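You operate a simulated robot arm through the tools that you are given. There is no shell and no other tool. Be economical: measure what you need, move in short steps, check, and stop when the job is done.

You run a simulated robot arm. Do the job below in one go: nothing can be reset, and whatever is moved stays where it is left.

JOB
Wipe the smear under the punnet slide with the blue pad from the drawer.
Fine: pad back, drawer shut, slide out again. Where these are worked on the way, their far stop is far enough and under half their travel is too little: punnet slide. What is to be rubbed or washed off counts as gone when no trace of it is left.

Only the result counts: the job must be done as asked and must still hold three seconds after the hand-in. Knocking over, shifting, dropping, spilling or breaking anything else fails it.

ROBOT AND FRAMES
A 7-joint arm with a fingered hand on a trunk, on a base that drives. Base frame: it is fixed to the floor where the robot stands at the start and does not move with it; the origin is under the middle of the robot, x ahead of it, y to its left, z up; the surface under the hand at the start is at about z = 0.792. Units: m, rad, N and s.
With the tool pointing down near the work surface it reaches from about 0.34 to 0.76 m from the robot's upright axis, wherever it stands. Its first joint turns from -2.897 to 2.897 rad. Places, roughly: inside of the small drawer [0.4, 0, 0.8]; punnet slide [0.6, -0.2, 0.8]; seat on the punnet slide [0.6, -0.2, 0.8]; small drawer [0.4, 0, 0.8]; smear [0.6, -0.2, 0.8]. Payload 4 kg.
Tool frame: the origin (TCP) lies between the finger pads and is the grasp point; the fingertips stand 0.026 m ahead of it; z points along the fingers, y is the line along which they close. The gripper opens to 0.132 m. The gripper's body begins 0.073 m behind the TCP. The gripper is a hand of 4 fingers: y runs from the thumb to the fingers, the wrist lies at [0, 0, -0.239] in the tool frame.
Orientation is that of the tool frame in the base frame, as a unit quaternion [w, x, y, z]. With the fingers straight down and closing along the base's y, the tool's x points along the base's -x, its y along +y and its z along -z.

CONTROLS
- The arm moves only by the tool drive_tool. Its argument "rows" is a list of rows, each a list of 6 numbers: the shift along the base's x, y, z in units of 150 mm (1.0 is 150 mm), then the turn, a rotation vector about the base's x, y, z in units of 60 degrees (1.0 is 60 degrees). In form: [[dx, dy, dz, wx, wy, wz], ...]. A call has 1 to 12 rows; each row is the pose to reach, as a shift and turn from the pose commanded when the call began. A call with a number of a shift or a turn outside -1 to 1 is refused whole. A row lasts 0.2 s, in which the tool goes at most 0.05 m and 0.15 rad; a call with a longer step from one row to the next is refused whole. Where a pose cannot be reached the arm comes as near as it can. A force on the tool above 40 N (or 10 N above the force at the start of the call, whichever is more), or a blocked arm, ends the call early, and 0.2 s more pass. In this call time passes only in rows, and 0.2 s behind the last. The reply holds the time, the measured pose of the TCP, the force on the tool along the base axes, the opening and the grip force, in the units named above and with some noise, with the torque about the TCP (base axes, N m) and any sound that the robot's microphone picked up.
- Cameras (640 x 400 px; columns grow to the right, rows downward): "scene" is now at [0.0104, 0.1306, 1.5197]; the picture's right is [-0.29, -0.96, 0.00], its down [-0.76, 0.23, -0.60] and it looks along [0.58, -0.17, -0.80] (base axes); focal length 295 px, centre (320, 200). "wrist" rides on the gripper at [0.068, 0.002, -0.097] in the tool frame; the picture's right is [-0.03, 1.00, 0.00], its down [-0.82, -0.02, -0.58] and it looks along [-0.58, -0.01, 0.82] (tool axes); focal length 270 px, centre (320, 200). There is no depth. A picture from a camera that has moved, and an enlarged one, comes with that camera's place and axes in the base frame and with its lens.
- capture(camera): a new picture of that camera. No time passes.
- slide_trunk(by): slides the trunk up (or, below 0, down) by that many m; the arm and the scene camera ride with it, the base frame stays. It gives what a move gives, with no picture.
- base_move(legs): drives the robot by 1 to 6 legs, each [ahead, turn to the left] in m and rad, along the robot's own axes; the way and the turn of a leg run together, so that a leg with both is an arc; at most 1.5 m and 3.142 rad a leg. The arm and the cameras ride along, it lands a little off, and it stops where it bumps. It gives what a move gives.
- curl_fingers(finger1, finger2, finger3, thumb_bend): sets how far each is bent, from 0 (flat) to 1 (curled in); at 0.3 the hand is open as for a grip, at 0.7 the pads meet at the TCP. One left out holds its place. A second passes; each finger stops where it meets its share of the squeeze, and holds until it gets a number again. It is the only way to open and close the hand. It gives what a move gives, with no picture; readings hold the bend of each and the force on the fingers (four entries, about 0 where the hand has none), thumb and palm.
- pan_tilt(pan, tilt): turns the head with the scene camera to pan (to the left, within 2.705 rad either way) and tilt (down, from -0.506 to 1.204), counted from straight ahead of the robot. It gives what a move gives.
- enlarge(camera, box): a new picture of the part [left, top, right, bottom] of that camera's present view, enlarged. No time passes.
- hand_in(): hands the job in; it is judged then, once.

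Work in short steps. Places have to be worked out from the pictures, the camera data and where the tool is seen: move nearer, look again, correct. Check each grasp and each placing, and mend what went wrong. You have 120 turns and 78 pictures in all, those below and enlarged ones among them. Open the gripper and draw the arm clear of the work before you hand the job in, unless the task says otherwise; then end with one line.

The tools are called after ">>>" as name(argument=value, ...) on one line, values as JSON. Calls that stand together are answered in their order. drive_tool: Moves the arm, as the interface text tells. Its arguments: {"type":"object","properties":{"rows":{"type":"array","items":{"type":"array","items":{"type":"number"}}}},"required":["rows"]} The other tools are called the same way: slide_trunk (by) slides the trunk up or down; curl_fingers (finger1, finger2, finger3, thumb_bend) moves the fingers one by one; base_move (legs) drives the base; pan_tilt (pan, tilt) turns the head that bears the scene camera; capture (camera) takes a picture; enlarge (camera, box) takes an enlarged picture of a part of a camera's view; hand_in () hands the job in.

At the start:

```text
t: 0.0
position: [0.4488, -0.1912, 1.1163]
ee_rot: [-0.001, 0.0, 1.0, 0.0]
force: [-0.3, -0.4, 0.0]
moment: [0.03, 0.01, 0.04]
opening: 0.1321
gripper_force: 0.0
shape: jaw
bend: [0.3, 0.3, 0.3, 0.3]
finger forces: [0.0, 0.0, 0.0, 0.0, 0.1, 0.0]
trunk travel left (down, up): [-0.5, 0.09]
robot x, y, heading: [-0.0041, -0.0022, 0.002]
head pan, tilt: [-0.291, 0.923]
```

scene: 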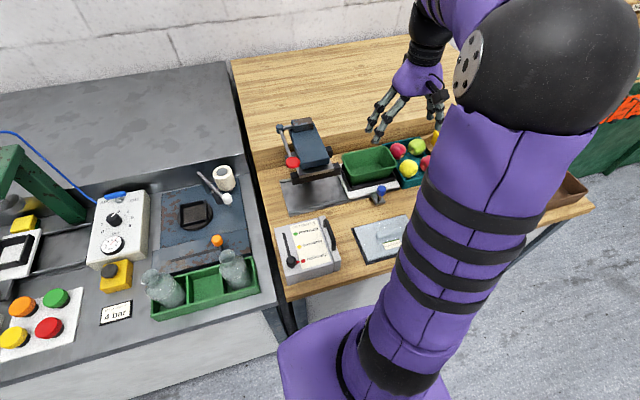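
wrist: 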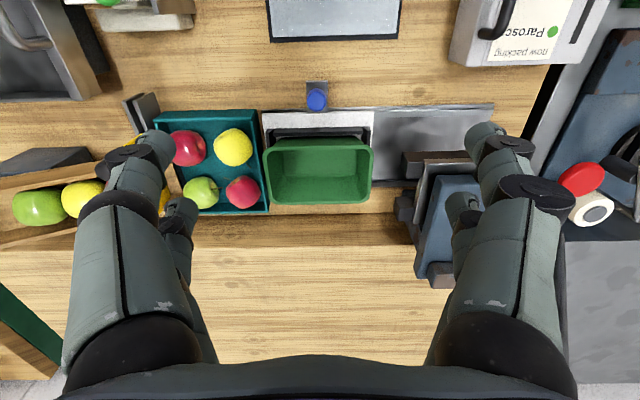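

I'll start with enlarged views of the work area to identify the slide, its handle and the drawer.

>>> enlarge(camera="scene", box=[260, 110, 440, 290])

>>> enlarge(camera="wrist", box=[240, 0, 640, 250])

```text
2.22 times, centred on (350, 200) of scene
camera zoom: at [0.0104, 0.1306, 1.5197], right [-0.29, -0.96, 0.0], down [-0.76, 0.23, -0.6], along [0.58, -0.17, -0.8], focal length 655 px, centre (253, 200)
```

zoom: 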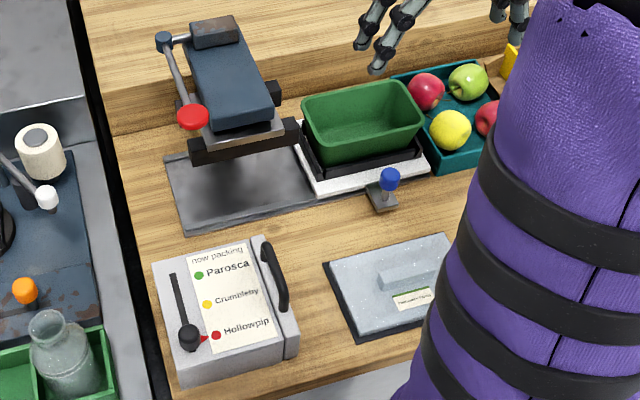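

```text
1.60 times, centred on (440, 125) of wrist
camera zoom: at [0.3799, -0.1898, 1.2131], right [0.03, 1.0, 0.0], down [0.82, -0.02, 0.58], along [0.58, -0.02, -0.82], focal length 432 px, centre (128, 320)
```

zoom: 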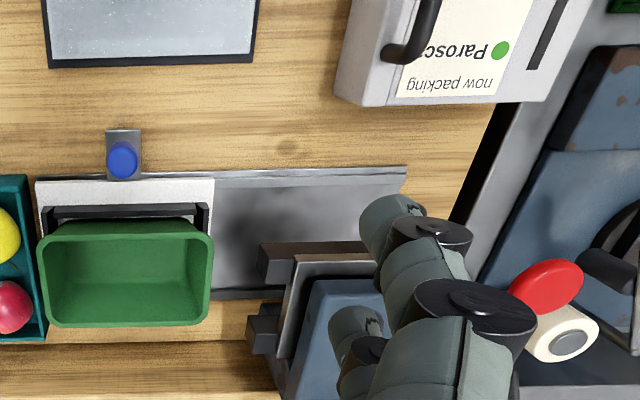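

The knob (blue) is at about (0.478, -0.197, 0.85) on the slide plate; the slide should run toward +y under the press. I move the hand back and left to see the drawer box and its handle.

>>> drive_tool(rows=[[-0.2, 0.2, 0, 0, 0, 0], [-0.4, 0.4, 0, 0, 0, 0], [-0.5, 0.7, 0, 0, 0, 0], [-0.6, 0.9, 0, 0, 0, 0]])

>>> capture(camera="wrist")

>>> capture(camera="scene")

```text
t: 1.0
position: [0.36, -0.0562, 1.1162]
ee_rot: [-0.001, 0.001, 1.0, 0.0]
force: [0.3, -0.1, 0.2]
moment: [0.03, -0.02, 0.01]
opening: 0.1316
gripper_force: 0.0
shape: jaw
bend: [0.3, 0.3, 0.3, 0.3]
finger forces: [0.0, 0.0, 0.0, 0.1, 0.1, 0.1]
trunk travel left (down, up): [-0.5, 0.09]
robot x, y, heading: [0.0019, -0.0018, 0.003]
head pan, tilt: [-0.291, 0.923]
```

```text
73 pictures are left
camera wrist: at [0.2885, -0.0549, 1.2133], right [0.03, 1.0, 0.0], down [0.82, -0.02, 0.58], along [0.58, -0.02, -0.82], focal length 270 px, centre (320, 200)
```

wrist: 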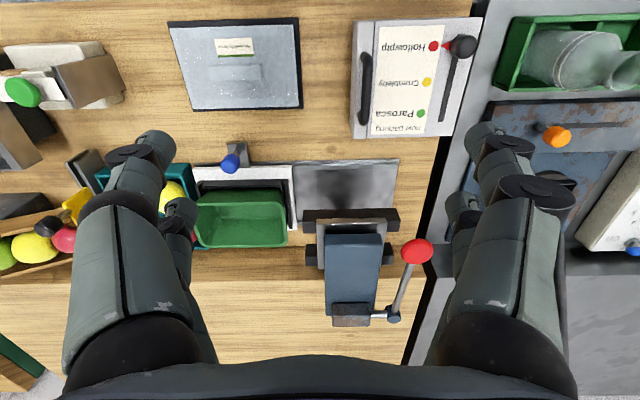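

```text
72 pictures are left
camera scene: at [0.0102, 0.1308, 1.5197], right [-0.29, -0.96, 0.0], down [-0.76, 0.23, -0.6], along [0.58, -0.17, -0.8], focal length 295 px, centre (320, 200)
```

scene: 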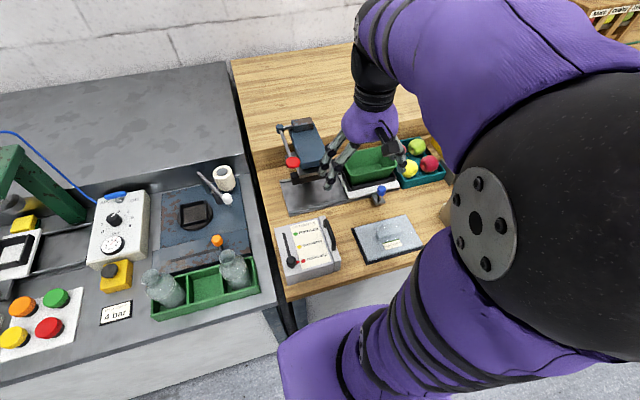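

Enlarge the drawer box and the flat thing next to it.

>>> enlarge(camera="wrist", box=[160, 0, 500, 212])

>>> enlarge(camera="scene", box=[265, 175, 425, 295])

```text
1.88 times, centred on (330, 106) of wrist
camera zoom: at [0.2885, -0.0549, 1.2133], right [0.03, 1.0, 0.0], down [0.82, -0.02, 0.58], along [0.58, -0.02, -0.82], focal length 509 px, centre (301, 377)
```

zoom: 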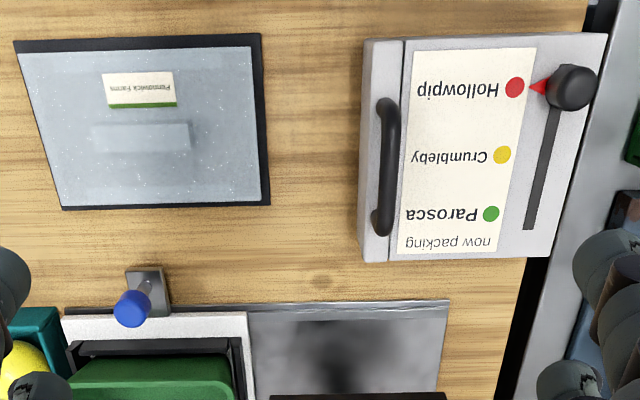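

```text
3.33 times, centred on (345, 235) of scene
camera zoom: at [0.0102, 0.1308, 1.5197], right [-0.29, -0.96, 0.0], down [-0.76, 0.23, -0.6], along [0.58, -0.17, -0.8], focal length 983 px, centre (237, 83)
```

zoom: 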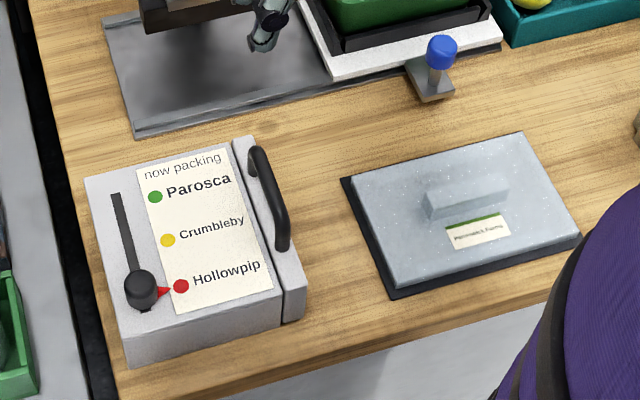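

I need to see how the handle sits, so I turn the wrist camera toward +y and go lower, staying on the -y side of the drawer.

>>> drive_tool(rows=[[0, -0.15, 0, 0, 0, 0.14], [0, -0.3, -0.1, 0, 0, 0.28], [0.05, -0.45, -0.2, 0, 0, 0.42], [0.1, -0.6, -0.3, 0, 0, 0.56], [0.15, -0.7, -0.4, 0, 0, 0.7], [0.2, -0.8, -0.5, 0, 0, 0.84], [0.2, -0.8, -0.6, 0, 0, 0.98]])

>>> capture(camera="wrist")

```text
t: 2.6
position: [0.3959, -0.1636, 1.025]
ee_rot: [-0.002, -0.509, 0.861, -0.001]
force: [2.5, 3.6, 0.8]
moment: [-0.3, 0.19, 0.06]
opening: 0.1318
gripper_force: 0.0
shape: jaw
bend: [0.3, 0.3, 0.3, 0.3]
finger forces: [0.1, 0.1, 0.0, 0.0, 0.0, 0.0]
trunk travel left (down, up): [-0.5, 0.09]
robot x, y, heading: [0.0027, -0.0004, 0.0]
head pan, tilt: [-0.291, 0.923]
```

```text
69 pictures are left
camera wrist: at [0.3606, -0.2223, 1.1227], right [-0.86, 0.5, 0.0], down [0.41, 0.71, 0.57], along [0.29, 0.5, -0.82], focal length 270 px, centre (320, 200)
```

wrist: 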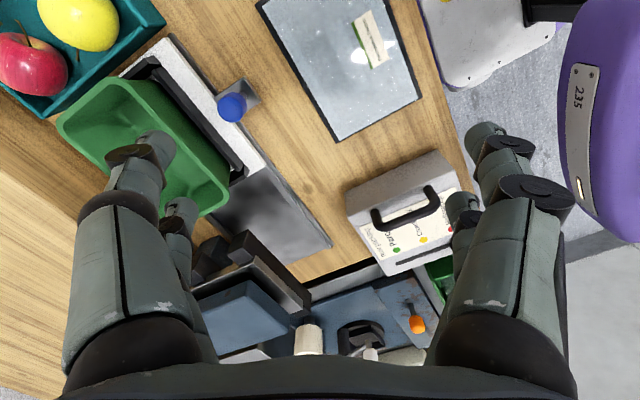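

>>> enlarge(camera="wrist", box=[330, 140, 480, 290])

```text
2.67 times, centred on (405, 215) of wrist
camera zoom: at [0.3606, -0.2223, 1.1227], right [-0.86, 0.5, 0.0], down [0.41, 0.71, 0.57], along [0.29, 0.5, -0.82], focal length 721 px, centre (93, 160)
```

zoom: 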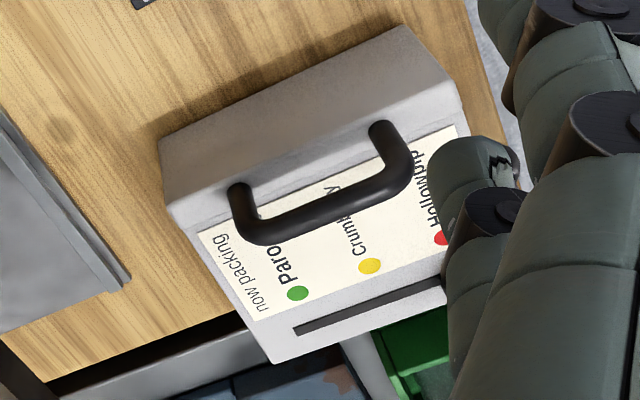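

The handle is a bow standing upright on the drawer front (bar x 0.342–0.405, y≈-0.003, z≈0.877); the slab begins at y≈-0.09, so the drawer has ~0.075 m free. First the slide: I turn back and go to the -y side of the knob, closing the hand for pushing.

>>> drive_tool(rows=[[0, -0.1, 0, 0, 0, -0.14], [0.05, -0.2, 0, 0, 0, -0.28], [0.1, -0.3, 0, 0, 0, -0.42], [0.15, -0.4, 0, 0, 0, -0.56], [0.2, -0.5, 0, 0, 0, -0.7], [0.25, -0.6, 0, 0, 0, -0.84], [0.29, -0.64, 0, 0, 0, -0.98]])

>>> curl_fingers(finger1=0.68, finger2=0.68, finger3=0.68, thumb_bend=0.68)

>>> drive_tool(rows=[[0, 0, 0, 0, -0.12, 0], [0, 0, -0.1, 0, -0.24, 0], [0, 0, -0.2, 0, -0.36, 0]])

>>> capture(camera="wrist")

>>> capture(camera="scene")

```text
t: 4.2
position: [0.4339, -0.2723, 1.0255]
ee_rot: [-0.002, 0.002, 1.0, -0.001]
force: [0.5, -0.7, 0.4]
moment: [0.0, -0.01, 0.02]
opening: 0.1317
gripper_force: 0.0
shape: jaw
bend: [0.3, 0.3, 0.3, 0.3]
finger forces: [0.1, 0.0, 0.1, 0.1, 0.0, 0.0]
trunk travel left (down, up): [-0.5, 0.09]
robot x, y, heading: [-0.0016, -0.0006, -0.003]
head pan, tilt: [-0.291, 0.923]
```

```text
t: 5.2
position: [0.4328, -0.2726, 1.0255]
ee_rot: [-0.001, 0.0, 1.0, -0.001]
force: [-0.8, -0.1, -0.3]
moment: [0.0, -0.03, -0.03]
opening: 0.0076
gripper_force: 0.0
shape: fingers
bend: [0.68, 0.68, 0.68, 0.68]
finger forces: [0.1, 0.0, 0.0, 0.1, 0.1, 0.0]
trunk travel left (down, up): [-0.5, 0.09]
robot x, y, heading: [0.0006, 0.0021, 0.002]
head pan, tilt: [-0.291, 0.923]
```

```text
t: 6.0
position: [0.4317, -0.2728, 0.9967]
ee_rot: [0.187, 0.0, 0.982, -0.001]
force: [-1.1, 0.1, -0.2]
moment: [-0.01, 0.02, 0.03]
opening: 0.0075
gripper_force: 0.0
shape: fingers
bend: [0.68, 0.68, 0.68, 0.68]
finger forces: [0.0, 0.0, 0.0, 0.0, 0.0, 0.0]
trunk travel left (down, up): [-0.5, 0.09]
robot x, y, heading: [-0.0044, 0.0017, -0.002]
head pan, tilt: [-0.291, 0.923]
```

```text
67 pictures are left
camera wrist: at [0.3317, -0.2711, 1.0611], right [0.02, 1.0, 0.01], down [0.55, -0.02, 0.84], along [0.84, -0.02, -0.55], focal length 270 px, centre (320, 200)
```

wrist: 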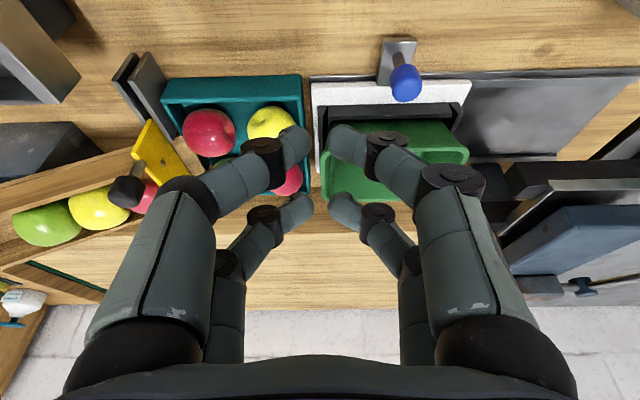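

```text
66 pictures are left
camera scene: at [0.0104, 0.1304, 1.5197], right [-0.29, -0.96, 0.0], down [-0.76, 0.23, -0.6], along [0.58, -0.17, -0.8], focal length 295 px, centre (320, 200)
```

scene: 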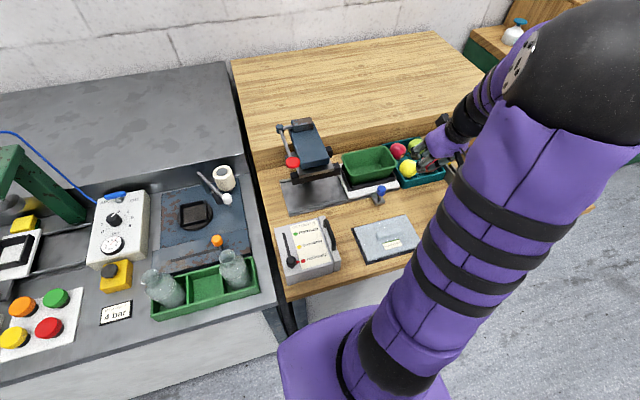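

Ball of the knob is at about (0.479, -0.199, 0.840). I descend on its -y side with the far fingers aligned to it, tilted so that the hand stays clear of the press lever.

>>> drive_tool(rows=[[0.05, 0, -0.25, 0, 0, 0], [0.1, 0, -0.5, 0, 0, 0], [0.14, 0, -0.75, 0, 0, 0], [0.14, 0, -0.9, 0, 0, 0], [0.14, 0, -1.0, 0, 0, 0]])

>>> capture(camera="wrist")

>>> enlarge(camera="scene", box=[265, 110, 465, 260])

```text
t: 7.2
position: [0.455, -0.2719, 0.844]
ee_rot: [0.188, -0.001, 0.982, 0.0]
force: [0.4, 0.3, 0.5]
moment: [0.04, 0.0, 0.0]
opening: 0.0073
gripper_force: 0.0
shape: fingers
bend: [0.68, 0.68, 0.68, 0.68]
finger forces: [0.0, 0.1, 0.0, 0.0, 0.0, 0.1]
trunk travel left (down, up): [-0.5, 0.09]
robot x, y, heading: [0.0003, -0.0004, -0.0]
head pan, tilt: [-0.291, 0.923]
```

```text
65 pictures are left
camera wrist: at [0.3535, -0.2703, 0.9093], right [0.02, 1.0, 0.01], down [0.55, -0.02, 0.84], along [0.84, -0.02, -0.55], focal length 270 px, centre (320, 200)
```

wrist: 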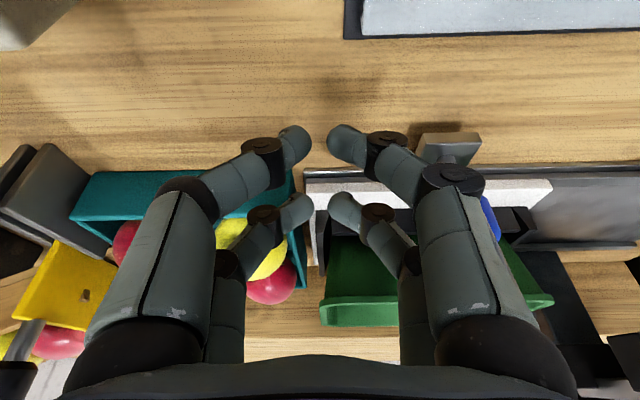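

```text
2.67 times, centred on (365, 185) of scene
camera zoom: at [0.0103, 0.1305, 1.5197], right [-0.29, -0.96, 0.0], down [-0.76, 0.23, -0.6], along [0.58, -0.17, -0.8], focal length 786 px, centre (200, 240)
```

zoom: 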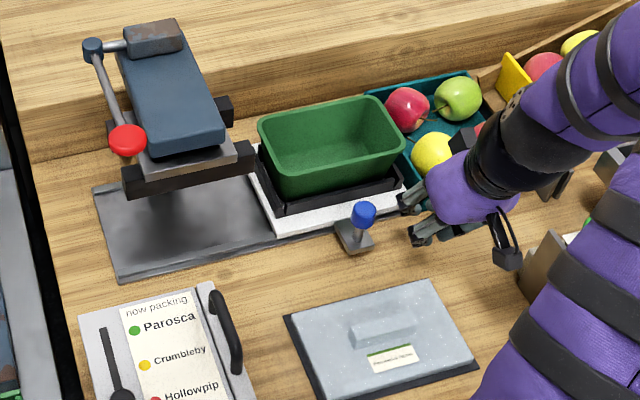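

Hand is in place left of the knob (the -y side). I push toward +y in small steps and watch the force.

>>> drive_tool(rows=[[0, 0.15, 0, 0, 0, 0], [0, 0.25, 0, 0, 0, 0], [0, 0.35, 0, 0, 0, 0], [0, 0.45, 0, 0, 0, 0], [0, 0.55, 0, 0, 0, 0], [0, 0.65, 0, 0, 0, 0]])

>>> enlarge(camera="scene", box=[265, 110, 465, 260])

```text
t: 8.6
position: [0.455, -0.1744, 0.8451]
ee_rot: [0.187, 0.001, 0.982, -0.001]
force: [0.1, 0.6, -0.1]
moment: [0.02, 0.02, 0.01]
opening: 0.0075
gripper_force: 0.0
shape: fingers
bend: [0.68, 0.68, 0.68, 0.68]
finger forces: [0.0, 0.1, 0.1, 0.1, 0.0, 0.0]
trunk travel left (down, up): [-0.5, 0.09]
robot x, y, heading: [0.0011, -0.0031, -0.001]
head pan, tilt: [-0.291, 0.923]
```

```text
2.67 times, centred on (365, 185) of scene
camera zoom: at [0.0104, 0.1306, 1.5197], right [-0.29, -0.96, 0.0], down [-0.76, 0.23, -0.6], along [0.58, -0.17, -0.8], focal length 786 px, centre (200, 240)
```

zoom: 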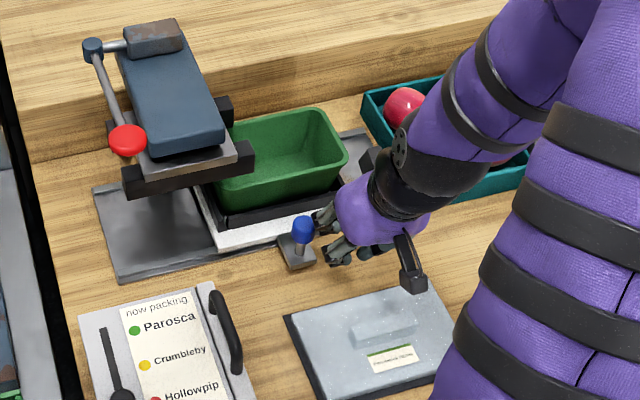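

The slide follows and the punnet passes beneath the press so far. Continue in small steps.

>>> drive_tool(rows=[[0, 0.1, 0, 0, 0, 0], [0, 0.2, 0, 0, 0, 0], [0, 0.3, 0, 0, 0, 0]])

>>> enlarge(camera="scene", box=[265, 110, 465, 260])

>>> capture(camera="wrist")

```text
t: 9.4
position: [0.4554, -0.1309, 0.8457]
ee_rot: [0.187, 0.001, 0.982, -0.001]
force: [0.4, 0.5, -0.1]
moment: [0.0, -0.02, -0.02]
opening: 0.0078
gripper_force: 0.0
shape: fingers
bend: [0.68, 0.68, 0.68, 0.68]
finger forces: [0.0, 0.0, 0.0, 0.0, 0.0, 0.0]
trunk travel left (down, up): [-0.5, 0.09]
robot x, y, heading: [-0.0002, -0.0011, 0.001]
head pan, tilt: [-0.291, 0.923]
```

```text
2.67 times, centred on (365, 185) of scene
camera zoom: at [0.0104, 0.1306, 1.5197], right [-0.29, -0.96, 0.0], down [-0.76, 0.23, -0.6], along [0.58, -0.17, -0.8], focal length 786 px, centre (200, 240)
```

zoom: 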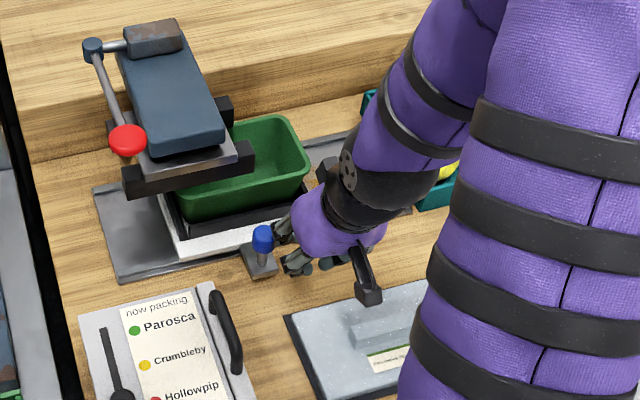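

```text
61 pictures are left
camera wrist: at [0.3538, -0.1278, 0.9111], right [0.02, 1.0, 0.01], down [0.55, -0.02, 0.84], along [0.84, -0.02, -0.55], focal length 270 px, centre (320, 200)
```

wrist: 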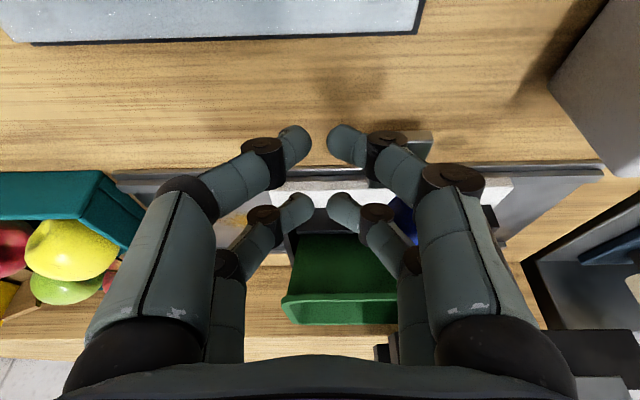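

Slide keeps moving, and a yellowish smear shows on the rail plate. Continue to the stop.

>>> drive_tool(rows=[[0, 0.1, 0, 0, 0, 0], [0, 0.2, 0, 0, 0, 0], [0, 0.3, 0, 0, 0, 0], [0, 0.38, 0, 0, 0, 0]])

>>> enlarge(camera="scene", box=[265, 110, 465, 260])

```text
t: 10.4
position: [0.4536, -0.0723, 0.846]
ee_rot: [0.186, 0.0, 0.983, -0.001]
force: [0.6, 0.2, -0.6]
moment: [0.01, 0.04, 0.01]
opening: 0.0075
gripper_force: 0.0
shape: fingers
bend: [0.68, 0.68, 0.68, 0.68]
finger forces: [0.1, 0.0, 0.0, 0.0, 0.0, 0.1]
trunk travel left (down, up): [-0.5, 0.09]
robot x, y, heading: [-0.0014, -0.0011, -0.002]
head pan, tilt: [-0.291, 0.923]
```

```text
2.67 times, centred on (365, 185) of scene
camera zoom: at [0.0104, 0.1307, 1.5197], right [-0.29, -0.96, 0.0], down [-0.76, 0.23, -0.6], along [0.58, -0.17, -0.8], focal length 786 px, centre (200, 240)
```

zoom: 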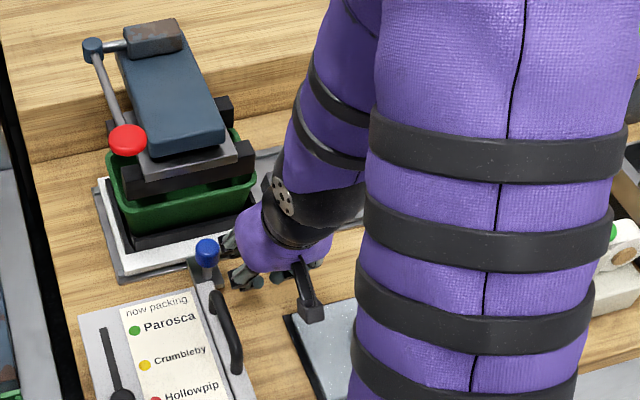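

Nearly at the left end; a little more until the stop shows in the force.

>>> drive_tool(rows=[[0, 0.04, 0, 0, 0, 0], [0, 0.08, 0, 0, 0, 0], [0, 0.12, 0, 0, 0, 0]])

>>> enlarge(camera="scene", box=[265, 110, 465, 260])

```text
t: 11.2
position: [0.4519, -0.0552, 0.8447]
ee_rot: [0.186, 0.001, 0.983, 0.0]
force: [-4.7, -8.0, -0.1]
moment: [0.11, -0.03, -0.06]
opening: 0.0074
gripper_force: 5.2
shape: fingers
bend: [0.68, 0.7, 0.67, 0.68]
finger forces: [0.1, 8.7, 0.0, 0.0, 0.0, 0.0]
trunk travel left (down, up): [-0.5, 0.09]
robot x, y, heading: [-0.0035, 0.0016, -0.004]
head pan, tilt: [-0.291, 0.923]
```

```text
2.67 times, centred on (365, 185) of scene
camera zoom: at [0.0098, 0.1298, 1.5198], right [-0.29, -0.96, 0.0], down [-0.76, 0.23, -0.6], along [0.58, -0.17, -0.8], focal length 786 px, centre (200, 240)
```

zoom: 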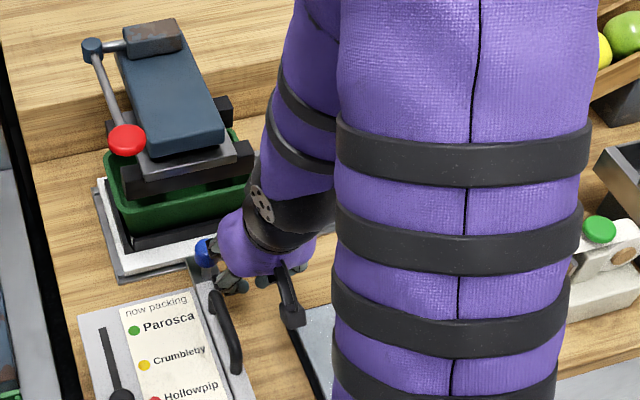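

The stop is reached (8 N). I back off toward -y, rise, and look at the exposed smear.

>>> drive_tool(rows=[[0, -0.2, 0, 0, 0, 0], [0, -0.4, 0.1, 0, 0, 0], [0, -0.6, 0.4, 0, 0, 0], [0, -0.7, 0.7, 0, 0.12, 0], [0, -0.8, 1.0, 0, 0.24, 0], [-0.1, -0.8, 1.0, 0, 0.36, 0]])

>>> curl_fingers(finger1=0.3, finger2=0.3, finger3=0.3, thumb_bend=0.3)

>>> capture(camera="wrist")

```text
refused: row 3 steps farther than a row can; nothing moved
```

```text
t: 12.2
position: [0.452, -0.0584, 0.8463]
ee_rot: [0.187, 0.002, 0.982, -0.001]
force: [-10.4, -27.4, 8.6]
moment: [0.5, 0.08, 0.41]
opening: 0.0887
gripper_force: 15.4
shape: fingers
bend: [0.36, 0.37, 0.3, 0.3]
finger forces: [16.0, 15.2, 0.0, 0.2, 0.1, 0.1]
trunk travel left (down, up): [-0.5, 0.09]
robot x, y, heading: [-0.0008, -0.0019, 0.003]
head pan, tilt: [-0.291, 0.923]
```

```text
58 pictures are left
camera wrist: at [0.3513, -0.0562, 0.9118], right [0.03, 1.0, 0.01], down [0.55, -0.02, 0.84], along [0.84, -0.02, -0.55], focal length 270 px, centre (320, 200)
```

wrist: 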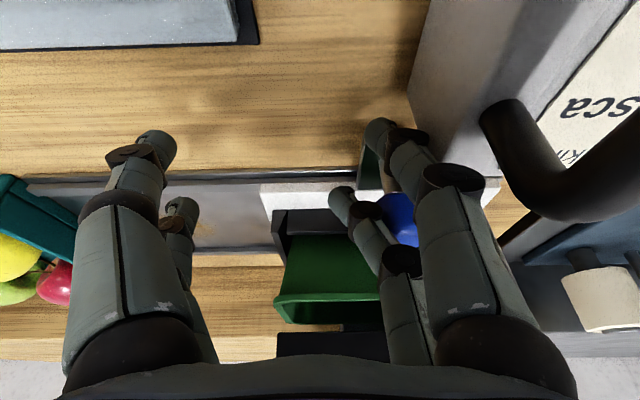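

That refused step meant the fingers opened against the knob (16 N); nothing moved. I back away in small steps now.

>>> drive_tool(rows=[[0, -0.15, 0, 0, 0, 0], [0, -0.35, 0, 0, 0, 0], [0, -0.5, 0.1, 0, 0, 0], [0, -0.6, 0.35, 0, 0, 0], [0, -0.65, 0.6, 0, 0.1, 0], [0, -0.7, 0.8, 0, 0.22, 0], [-0.1, -0.7, 1.0, 0, 0.36, 0]])

>>> capture(camera="wrist")

>>> capture(camera="scene")

```text
t: 13.8
position: [0.439, -0.1584, 0.9988]
ee_rot: [-0.001, 0.0, 1.0, 0.0]
force: [0.3, 0.1, -0.5]
moment: [-0.01, 0.02, 0.0]
opening: 0.1323
gripper_force: 0.1
shape: fingers
bend: [0.3, 0.3, 0.3, 0.3]
finger forces: [0.0, 0.0, 0.0, 0.0, 0.1, 0.0]
trunk travel left (down, up): [-0.5, 0.09]
robot x, y, heading: [0.0019, -0.0001, 0.003]
head pan, tilt: [-0.291, 0.923]
```

```text
57 pictures are left
camera wrist: at [0.3695, -0.1574, 1.0956], right [0.03, 1.0, 0.0], down [0.82, -0.02, 0.58], along [0.58, -0.02, -0.82], focal length 270 px, centre (320, 200)
```

wrist: 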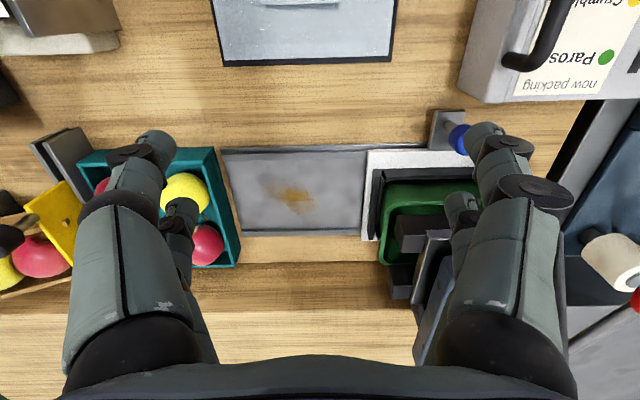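

```text
56 pictures are left
camera scene: at [0.0105, 0.1304, 1.5197], right [-0.29, -0.96, 0.0], down [-0.76, 0.23, -0.6], along [0.58, -0.17, -0.8], focal length 295 px, centre (320, 200)
```

scene: 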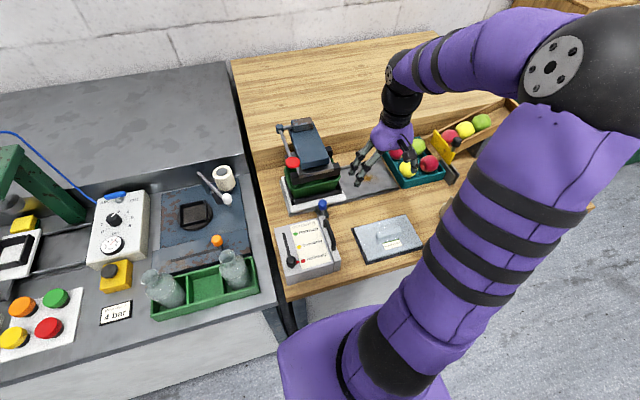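

Slide is in and the smear lies around (0.575, -0.203) on the rail plate, spanning about 0.08 x 0.06 m. Now I move over the drawer handle with open hand.

>>> drive_tool(rows=[[-0.15, 0.2, 0, 0, 0, 0], [-0.3, 0.4, 0, 0, 0, 0], [-0.44, 0.6, 0, 0, 0, 0], [-0.44, 0.8, 0, 0, 0, 0], [-0.44, 1.0, -0.1, 0, 0, 0]])

>>> capture(camera="wrist")

```text
t: 15.0
position: [0.3744, -0.0089, 0.9815]
ee_rot: [-0.001, -0.001, 1.0, -0.001]
force: [0.1, -0.4, 0.5]
moment: [0.0, -0.04, -0.05]
opening: 0.1326
gripper_force: 0.1
shape: fingers
bend: [0.3, 0.3, 0.3, 0.3]
finger forces: [0.0, 0.1, 0.0, 0.0, 0.1, 0.0]
trunk travel left (down, up): [-0.5, 0.09]
robot x, y, heading: [-0.0004, -0.0014, -0.001]
head pan, tilt: [-0.291, 0.923]
```

```text
55 pictures are left
camera wrist: at [0.3042, -0.007, 1.0791], right [0.03, 1.0, 0.0], down [0.82, -0.02, 0.58], along [0.58, -0.02, -0.82], focal length 270 px, centre (320, 200)
```

wrist: 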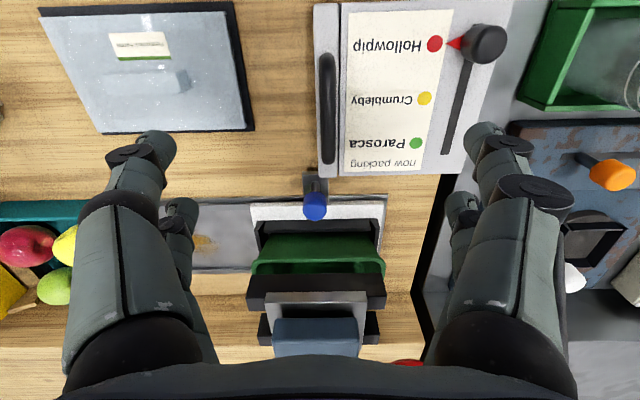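

Handle bar centre confirmed at about (0.368, -0.004, 0.878). Descend to straddle it and close.

>>> drive_tool(rows=[[-0.03, 0.03, -0.2, 0, 0, 0], [-0.03, 0.03, -0.4, 0, 0, 0], [-0.03, 0.03, -0.55, 0, 0, 0], [-0.03, 0.03, -0.64, 0, 0, 0]])

>>> curl_fingers(finger1=0.7, finger2=0.7, finger3=0.7, thumb_bend=0.7)

>>> capture(camera="wrist")

```text
t: 16.0
position: [0.3696, -0.0055, 0.8856]
ee_rot: [-0.001, 0.0, 1.0, -0.001]
force: [0.3, -0.4, -0.4]
moment: [0.0, 0.03, 0.0]
opening: 0.1327
gripper_force: 0.0
shape: fingers
bend: [0.3, 0.3, 0.3, 0.3]
finger forces: [0.0, 0.0, 0.0, 0.0, 0.1, 0.0]
trunk travel left (down, up): [-0.5, 0.09]
robot x, y, heading: [-0.0012, -0.0011, 0.0]
head pan, tilt: [-0.291, 0.923]
```

```text
t: 17.0
position: [0.3703, -0.0033, 0.8862]
ee_rot: [0.0, 0.0, 1.0, -0.001]
force: [-0.1, 0.2, 0.2]
moment: [-0.01, 0.01, 0.0]
opening: 0.0017
gripper_force: 0.2
shape: fingers
bend: [0.7, 0.7, 0.7, 0.7]
finger forces: [0.0, 0.1, 0.0, 0.0, 0.0, 0.0]
trunk travel left (down, up): [-0.5, 0.09]
robot x, y, heading: [0.003, 0.0019, -0.003]
head pan, tilt: [-0.291, 0.923]
```

```text
54 pictures are left
camera wrist: at [0.3004, -0.0028, 0.9827], right [0.03, 1.0, 0.0], down [0.82, -0.02, 0.58], along [0.58, -0.02, -0.82], focal length 270 px, centre (320, 200)
```

wrist: 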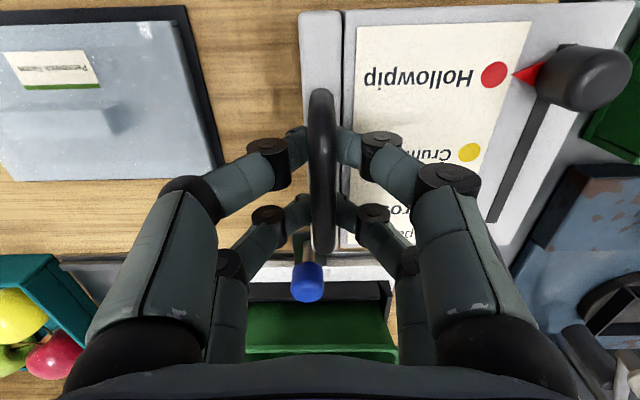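

The fingers have closed in a loop around the bar (bar inside it). I pull toward -y in small steps.

>>> drive_tool(rows=[[0, -0.07, 0, 0, 0, 0], [0, -0.14, 0, 0, 0, 0], [0, -0.2, 0, 0, 0, 0], [0, -0.27, 0, 0, 0, 0]])

>>> capture(camera="wrist")

>>> enlarge(camera="scene", box=[265, 175, 425, 295])

```text
t: 18.0
position: [0.3696, -0.0451, 0.8854]
ee_rot: [-0.001, 0.0, 1.0, -0.001]
force: [2.0, 0.6, 0.8]
moment: [0.01, -0.02, -0.01]
opening: 0.002
gripper_force: 1.0
shape: fingers
bend: [0.7, 0.7, 0.7, 0.7]
finger forces: [1.5, 0.1, 0.1, 0.1, 0.1, 0.1]
trunk travel left (down, up): [-0.5, 0.09]
robot x, y, heading: [-0.0016, 0.0008, 0.003]
head pan, tilt: [-0.291, 0.923]
```

```text
53 pictures are left
camera wrist: at [0.2992, -0.0444, 0.9825], right [0.03, 1.0, 0.0], down [0.82, -0.02, 0.58], along [0.58, -0.02, -0.82], focal length 270 px, centre (320, 200)
```

wrist: 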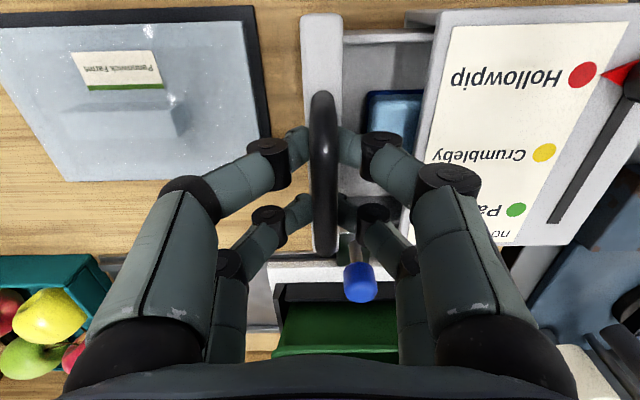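

```text
3.33 times, centred on (345, 235) of scene
camera zoom: at [0.0107, 0.1306, 1.5197], right [-0.29, -0.96, 0.0], down [-0.76, 0.23, -0.6], along [0.58, -0.17, -0.8], focal length 983 px, centre (237, 83)
```

zoom: 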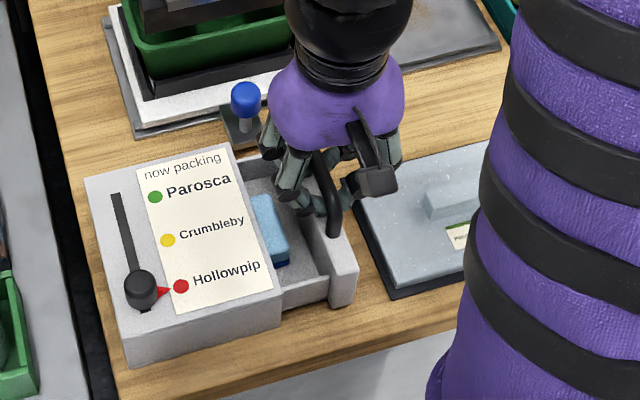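

The drawer is open 0.042 m and the blue pad shows at the back. About 0.035 m is left before the slab; I pull 0.02 more.

>>> drive_tool(rows=[[0, -0.05, 0, 0, 0, 0], [0, -0.1, 0, 0, 0, 0], [0, -0.14, 0, 0, 0, 0]])

>>> capture(camera="wrist")

>>> enlarge(camera="scene", box=[265, 175, 425, 295])

```text
t: 18.8
position: [0.3691, -0.0671, 0.8858]
ee_rot: [0.0, 0.0, 1.0, -0.001]
force: [-0.7, 0.2, 0.7]
moment: [-0.02, -0.02, 0.0]
opening: 0.0016
gripper_force: 0.5
shape: fingers
bend: [0.7, 0.7, 0.7, 0.7]
finger forces: [0.9, 0.1, 0.0, 0.0, 0.1, 0.0]
trunk travel left (down, up): [-0.5, 0.09]
robot x, y, heading: [0.0001, 0.0003, -0.004]
head pan, tilt: [-0.291, 0.923]
```

```text
51 pictures are left
camera wrist: at [0.2997, -0.065, 0.9822], right [0.02, 1.0, 0.0], down [0.82, -0.02, 0.58], along [0.58, -0.02, -0.82], focal length 270 px, centre (320, 200)
```

wrist: 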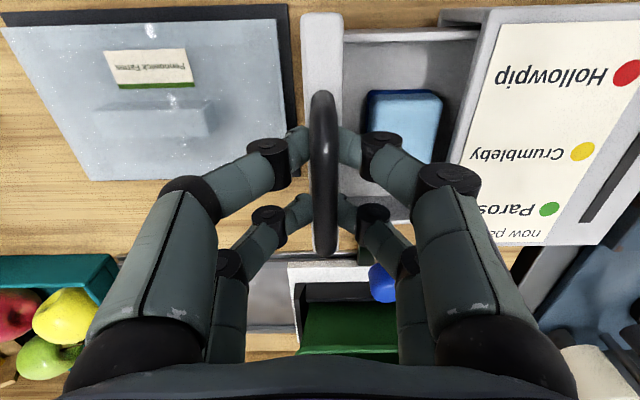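

```text
3.33 times, centred on (345, 235) of scene
camera zoom: at [0.0106, 0.1306, 1.5197], right [-0.29, -0.96, 0.0], down [-0.76, 0.23, -0.6], along [0.58, -0.17, -0.8], focal length 983 px, centre (237, 83)
```

zoom: 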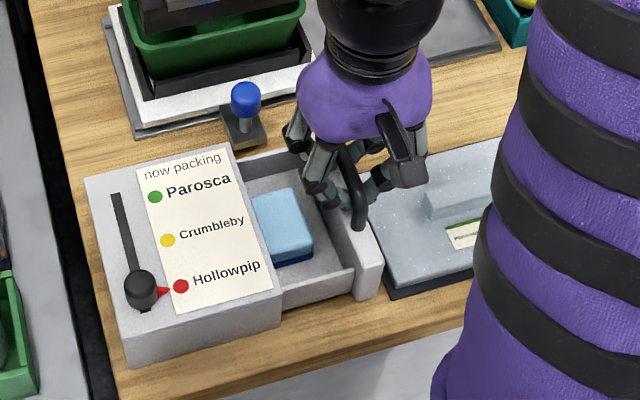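

The pad now looks clear of the roof, and the panel is only ~8 mm from the slab, so I stop here. I open the hand, rise and measure.

>>> curl_fingers(finger1=0.3, finger2=0.3, finger3=0.3, thumb_bend=0.3)

>>> drive_tool(rows=[[0, 0, 0.2, 0, 0, 0], [0, 0, 0.4, 0, 0, 0], [0, 0.05, 0.7, 0, 0, 0], [0, 0.1, 0.9, 0, 0, 0]])

>>> enlarge(camera="wrist", box=[160, 0, 500, 212])

>>> enlarge(camera="scene", box=[265, 175, 425, 295])

```text
t: 19.8
position: [0.3706, -0.0674, 0.8847]
ee_rot: [-0.002, 0.0, 1.0, -0.001]
force: [0.7, 0.0, -0.4]
moment: [-0.02, -0.01, 0.01]
opening: 0.1321
gripper_force: 0.0
shape: fingers
bend: [0.3, 0.3, 0.3, 0.3]
finger forces: [0.0, 0.0, 0.0, 0.0, 0.0, 0.1]
trunk travel left (down, up): [-0.5, 0.09]
robot x, y, heading: [-0.0024, 0.0042, 0.001]
head pan, tilt: [-0.291, 0.923]
```

```text
t: 20.8
position: [0.3691, -0.0507, 1.021]
ee_rot: [-0.001, 0.0, 1.0, 0.0]
force: [0.0, -1.2, -0.3]
moment: [0.0, 0.02, 0.01]
opening: 0.1323
gripper_force: 0.1
shape: fingers
bend: [0.3, 0.3, 0.3, 0.3]
finger forces: [0.0, 0.0, 0.0, 0.0, 0.0, 0.0]
trunk travel left (down, up): [-0.5, 0.09]
robot x, y, heading: [-0.0014, 0.0011, -0.005]
head pan, tilt: [-0.291, 0.923]
```

```text
1.88 times, centred on (330, 106) of wrist
camera zoom: at [0.2986, -0.0494, 1.1187], right [0.03, 1.0, 0.0], down [0.82, -0.02, 0.58], along [0.58, -0.02, -0.82], focal length 509 px, centre (301, 377)
```

zoom: 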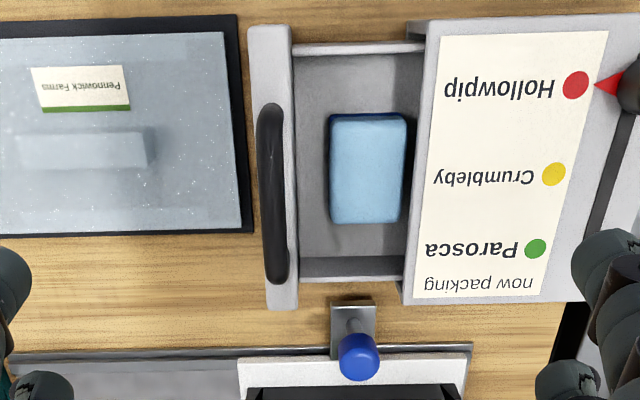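

```text
3.33 times, centred on (345, 235) of scene
camera zoom: at [0.0102, 0.1307, 1.5197], right [-0.29, -0.96, 0.0], down [-0.76, 0.23, -0.6], along [0.58, -0.17, -0.8], focal length 983 px, centre (237, 83)
```

zoom: 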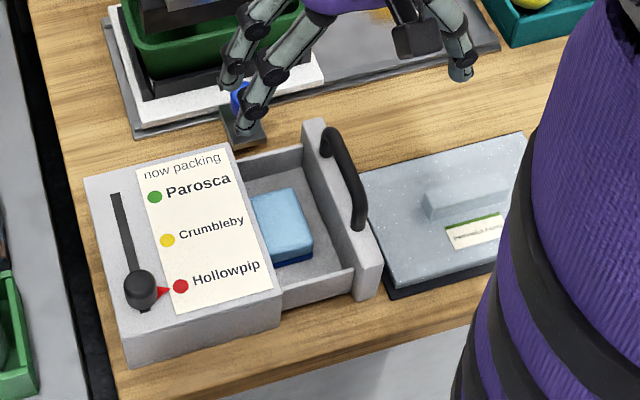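

Pad measured at x 0.341–0.396, y -0.036..0.003, top z≈0.825; drawer interior spans x 0.313–0.423, y -0.056..0.006 to the roof edge. I'll grip along x: turn the hand 90° above the pad with fingers half closed.

>>> curl_fingers(finger1=0.49, finger2=0.49, finger3=0.49, thumb_bend=0.49)

>>> drive_tool(rows=[[0, 0, 0, 0, 0, 0.14], [0, 0, 0, 0, 0, 0.28], [0, 0, 0, 0, 0, 0.42], [0, 0.05, 0, 0, 0, 0.56], [0, 0.1, 0, 0, 0, 0.7], [0, 0.12, 0, 0, 0, 0.84], [0, 0.13, 0, 0, 0, 0.98]])

>>> drive_tool(rows=[[0, 0, -0.1, 0, 0, 0.14], [0, 0, -0.2, 0, 0, 0.28], [0, 0, -0.35, 0, 0, 0.42], [0, 0, -0.5, 0, 0, 0.52]])

>>> capture(camera="wrist")

>>> enlarge(camera="scene", box=[265, 175, 425, 295])

```text
t: 21.8
position: [0.3691, -0.0512, 1.0198]
ee_rot: [-0.001, 0.0, 1.0, -0.001]
force: [-0.3, 0.1, -0.3]
moment: [0.0, -0.02, -0.01]
opening: 0.07
gripper_force: 0.1
shape: fingers
bend: [0.49, 0.49, 0.49, 0.49]
finger forces: [0.0, 0.0, 0.0, 0.1, 0.0, 0.1]
trunk travel left (down, up): [-0.5, 0.09]
robot x, y, heading: [-0.0012, 0.0027, -0.0]
head pan, tilt: [-0.291, 0.923]
```

```text
t: 23.4
position: [0.3687, -0.0318, 1.0204]
ee_rot: [0.0, -0.492, 0.87, -0.002]
force: [0.9, 0.6, 0.2]
moment: [-0.02, -0.02, -0.03]
opening: 0.07
gripper_force: 0.1
shape: fingers
bend: [0.49, 0.49, 0.49, 0.49]
finger forces: [0.0, 0.0, 0.1, 0.0, 0.0, 0.1]
trunk travel left (down, up): [-0.5, 0.09]
robot x, y, heading: [0.0019, 0.0047, -0.003]
head pan, tilt: [-0.291, 0.923]
```

```text
t: 24.4
position: [0.3689, -0.0338, 0.9441]
ee_rot: [-0.001, 0.707, -0.707, 0.001]
force: [-0.7, -1.3, 0.8]
moment: [0.09, 0.0, 0.02]
opening: 0.0696
gripper_force: 0.0
shape: fingers
bend: [0.49, 0.49, 0.49, 0.49]
finger forces: [0.0, 0.0, 0.0, 0.0, 0.1, 0.1]
out of reach, approached as far as the arm can: row 3
trunk travel left (down, up): [-0.5, 0.09]
robot x, y, heading: [-0.0039, 0.0002, 0.003]
head pan, tilt: [-0.291, 0.923]
```

```text
47 pictures are left
camera wrist: at [0.3646, -0.1022, 1.0416], right [-1.0, 0.02, 0.0], down [0.02, 0.82, 0.58], along [0.02, 0.58, -0.82], focal length 270 px, centre (320, 200)
```

wrist: 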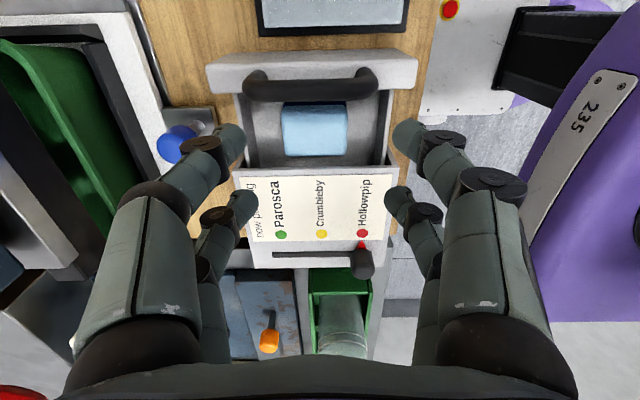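

```text
3.33 times, centred on (345, 235) of scene
camera zoom: at [0.0099, 0.1283, 1.52], right [-0.29, -0.96, 0.0], down [-0.76, 0.23, -0.6], along [0.58, -0.17, -0.8], focal length 983 px, centre (237, 83)
```

zoom: 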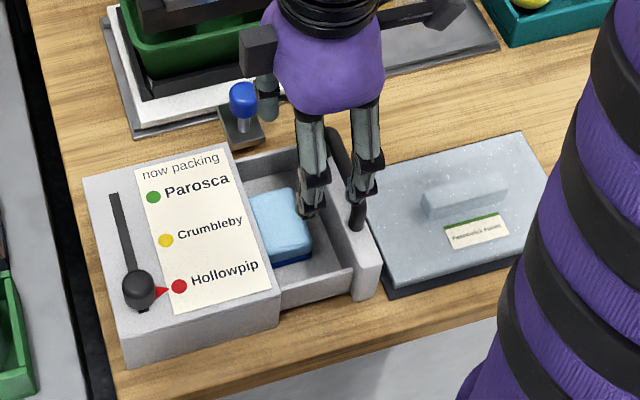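

Fingers straddle the pad in x; the y centre needs +13 mm to fit between panel and roof edge. I descend in two stages.

>>> drive_tool(rows=[[0, 0.09, -0.2, 0, 0, 0], [0, 0.09, -0.35, 0, 0, 0], [0, 0.09, -0.45, 0, 0, 0]])

>>> capture(camera="wrist")

>>> enlarge(camera="scene", box=[285, 195, 385, 270])

```text
t: 25.2
position: [0.3683, -0.0186, 0.878]
ee_rot: [0.002, -0.707, 0.707, -0.001]
force: [-0.9, 0.3, 0.5]
moment: [-0.01, -0.02, -0.02]
opening: 0.0696
gripper_force: 0.0
shape: fingers
bend: [0.49, 0.49, 0.49, 0.49]
finger forces: [0.0, 0.1, 0.1, 0.1, 0.1, 0.0]
trunk travel left (down, up): [-0.5, 0.09]
robot x, y, heading: [-0.0007, -0.0007, 0.003]
head pan, tilt: [-0.291, 0.923]
```

```text
45 pictures are left
camera wrist: at [0.3649, -0.087, 0.9748], right [-1.0, 0.03, 0.0], down [0.02, 0.82, 0.58], along [0.02, 0.58, -0.82], focal length 270 px, centre (320, 200)
```

wrist: 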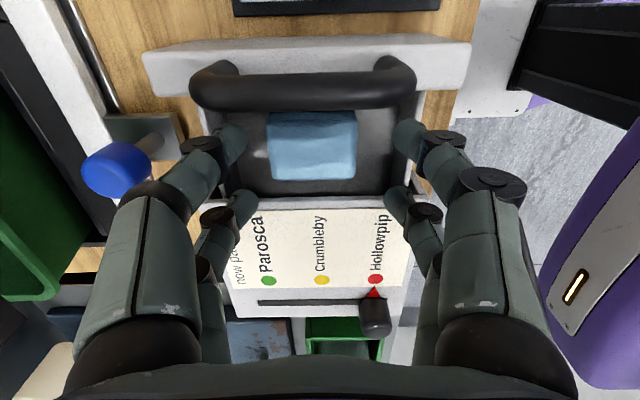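

```text
5.33 times, centred on (335, 232) of scene
camera zoom: at [0.0105, 0.1305, 1.5197], right [-0.29, -0.96, 0.0], down [-0.76, 0.23, -0.6], along [0.58, -0.17, -0.8], focal length 1573 px, centre (240, 27)
```

zoom: 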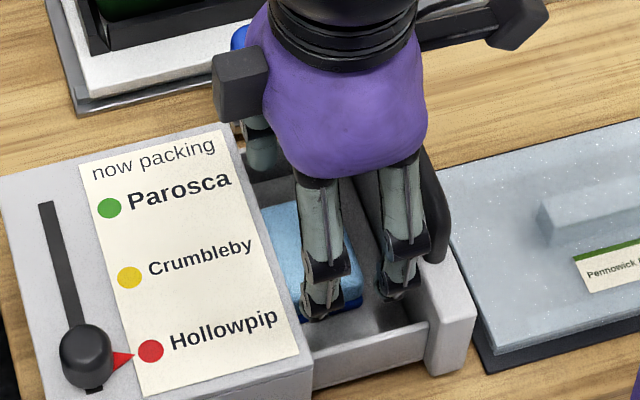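

Scene view shows both finger pairs inside the opening with ~7–10 mm clearance. Continue down to grip height.

>>> drive_tool(rows=[[0, 0, -0.1, 0, 0, 0], [0, 0, -0.2, 0, 0, 0], [0, 0, -0.27, 0, 0, 0]])

>>> enlarge(camera="scene", box=[285, 195, 385, 270])

```text
t: 26.0
position: [0.3705, -0.0186, 0.8368]
ee_rot: [0.0, -0.707, 0.707, -0.001]
force: [0.6, -2.9, 2.4]
moment: [0.05, 0.06, -0.02]
opening: 0.0691
gripper_force: 2.9
shape: fingers
bend: [0.49, 0.49, 0.49, 0.49]
finger forces: [0.2, 2.8, 1.5, 0.1, 0.1, 0.0]
trunk travel left (down, up): [-0.5, 0.09]
robot x, y, heading: [0.0017, 0.0004, -0.002]
head pan, tilt: [-0.291, 0.923]
```

```text
5.33 times, centred on (335, 232) of scene
camera zoom: at [0.0122, 0.1301, 1.5198], right [-0.29, -0.96, 0.0], down [-0.77, 0.23, -0.6], along [0.58, -0.17, -0.8], focal length 1573 px, centre (240, 27)
```

zoom: 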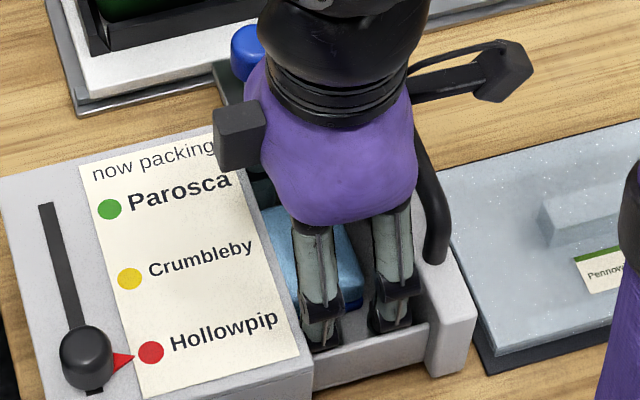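

Slight contact of the far pair with the roof edge (3 N); I shift 4 mm toward -y and close on the pad.

>>> drive_tool(rows=[[0, -0.027, 0, 0, 0, 0]])

>>> curl_fingers(finger1=0.62, finger2=0.62, finger3=0.62, thumb_bend=0.62)

>>> capture(camera="wrist")

```text
t: 26.4
position: [0.3686, -0.0219, 0.8365]
ee_rot: [-0.001, 0.707, -0.707, 0.001]
force: [2.4, -0.4, 0.4]
moment: [0.01, 0.03, 0.02]
opening: 0.0675
gripper_force: 1.1
shape: fingers
bend: [0.5, 0.5, 0.49, 0.49]
finger forces: [1.0, 1.3, 0.1, 0.1, 0.0, 0.1]
trunk travel left (down, up): [-0.5, 0.09]
robot x, y, heading: [-0.0014, -0.0017, -0.001]
head pan, tilt: [-0.291, 0.923]
```

```text
t: 27.4
position: [0.3683, -0.0224, 0.8374]
ee_rot: [0.0, -0.707, 0.707, -0.001]
force: [-0.3, -0.1, -0.4]
moment: [0.0, 0.0, 0.0]
opening: 0.0447
gripper_force: 11.4
shape: fingers
bend: [0.57, 0.54, 0.55, 0.58]
finger forces: [4.1, 7.4, 4.9, 0.0, 6.3, 0.0]
trunk travel left (down, up): [-0.5, 0.09]
robot x, y, heading: [0.0019, -0.003, 0.003]
head pan, tilt: [-0.291, 0.923]
```

```text
42 pictures are left
camera wrist: at [0.3655, -0.0913, 0.934], right [-1.0, 0.03, 0.0], down [0.02, 0.82, 0.58], along [0.02, 0.58, -0.82], focal length 270 px, centre (320, 200)
```

wrist: 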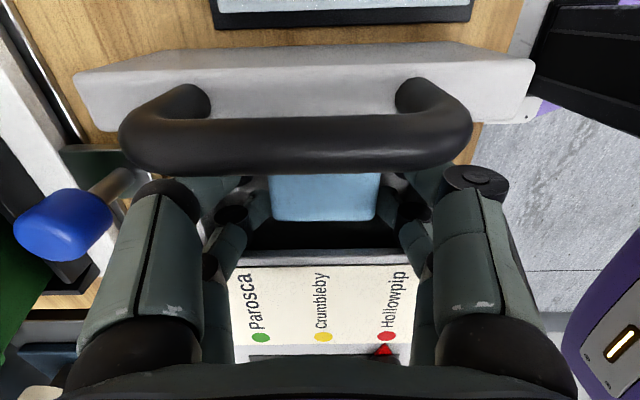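

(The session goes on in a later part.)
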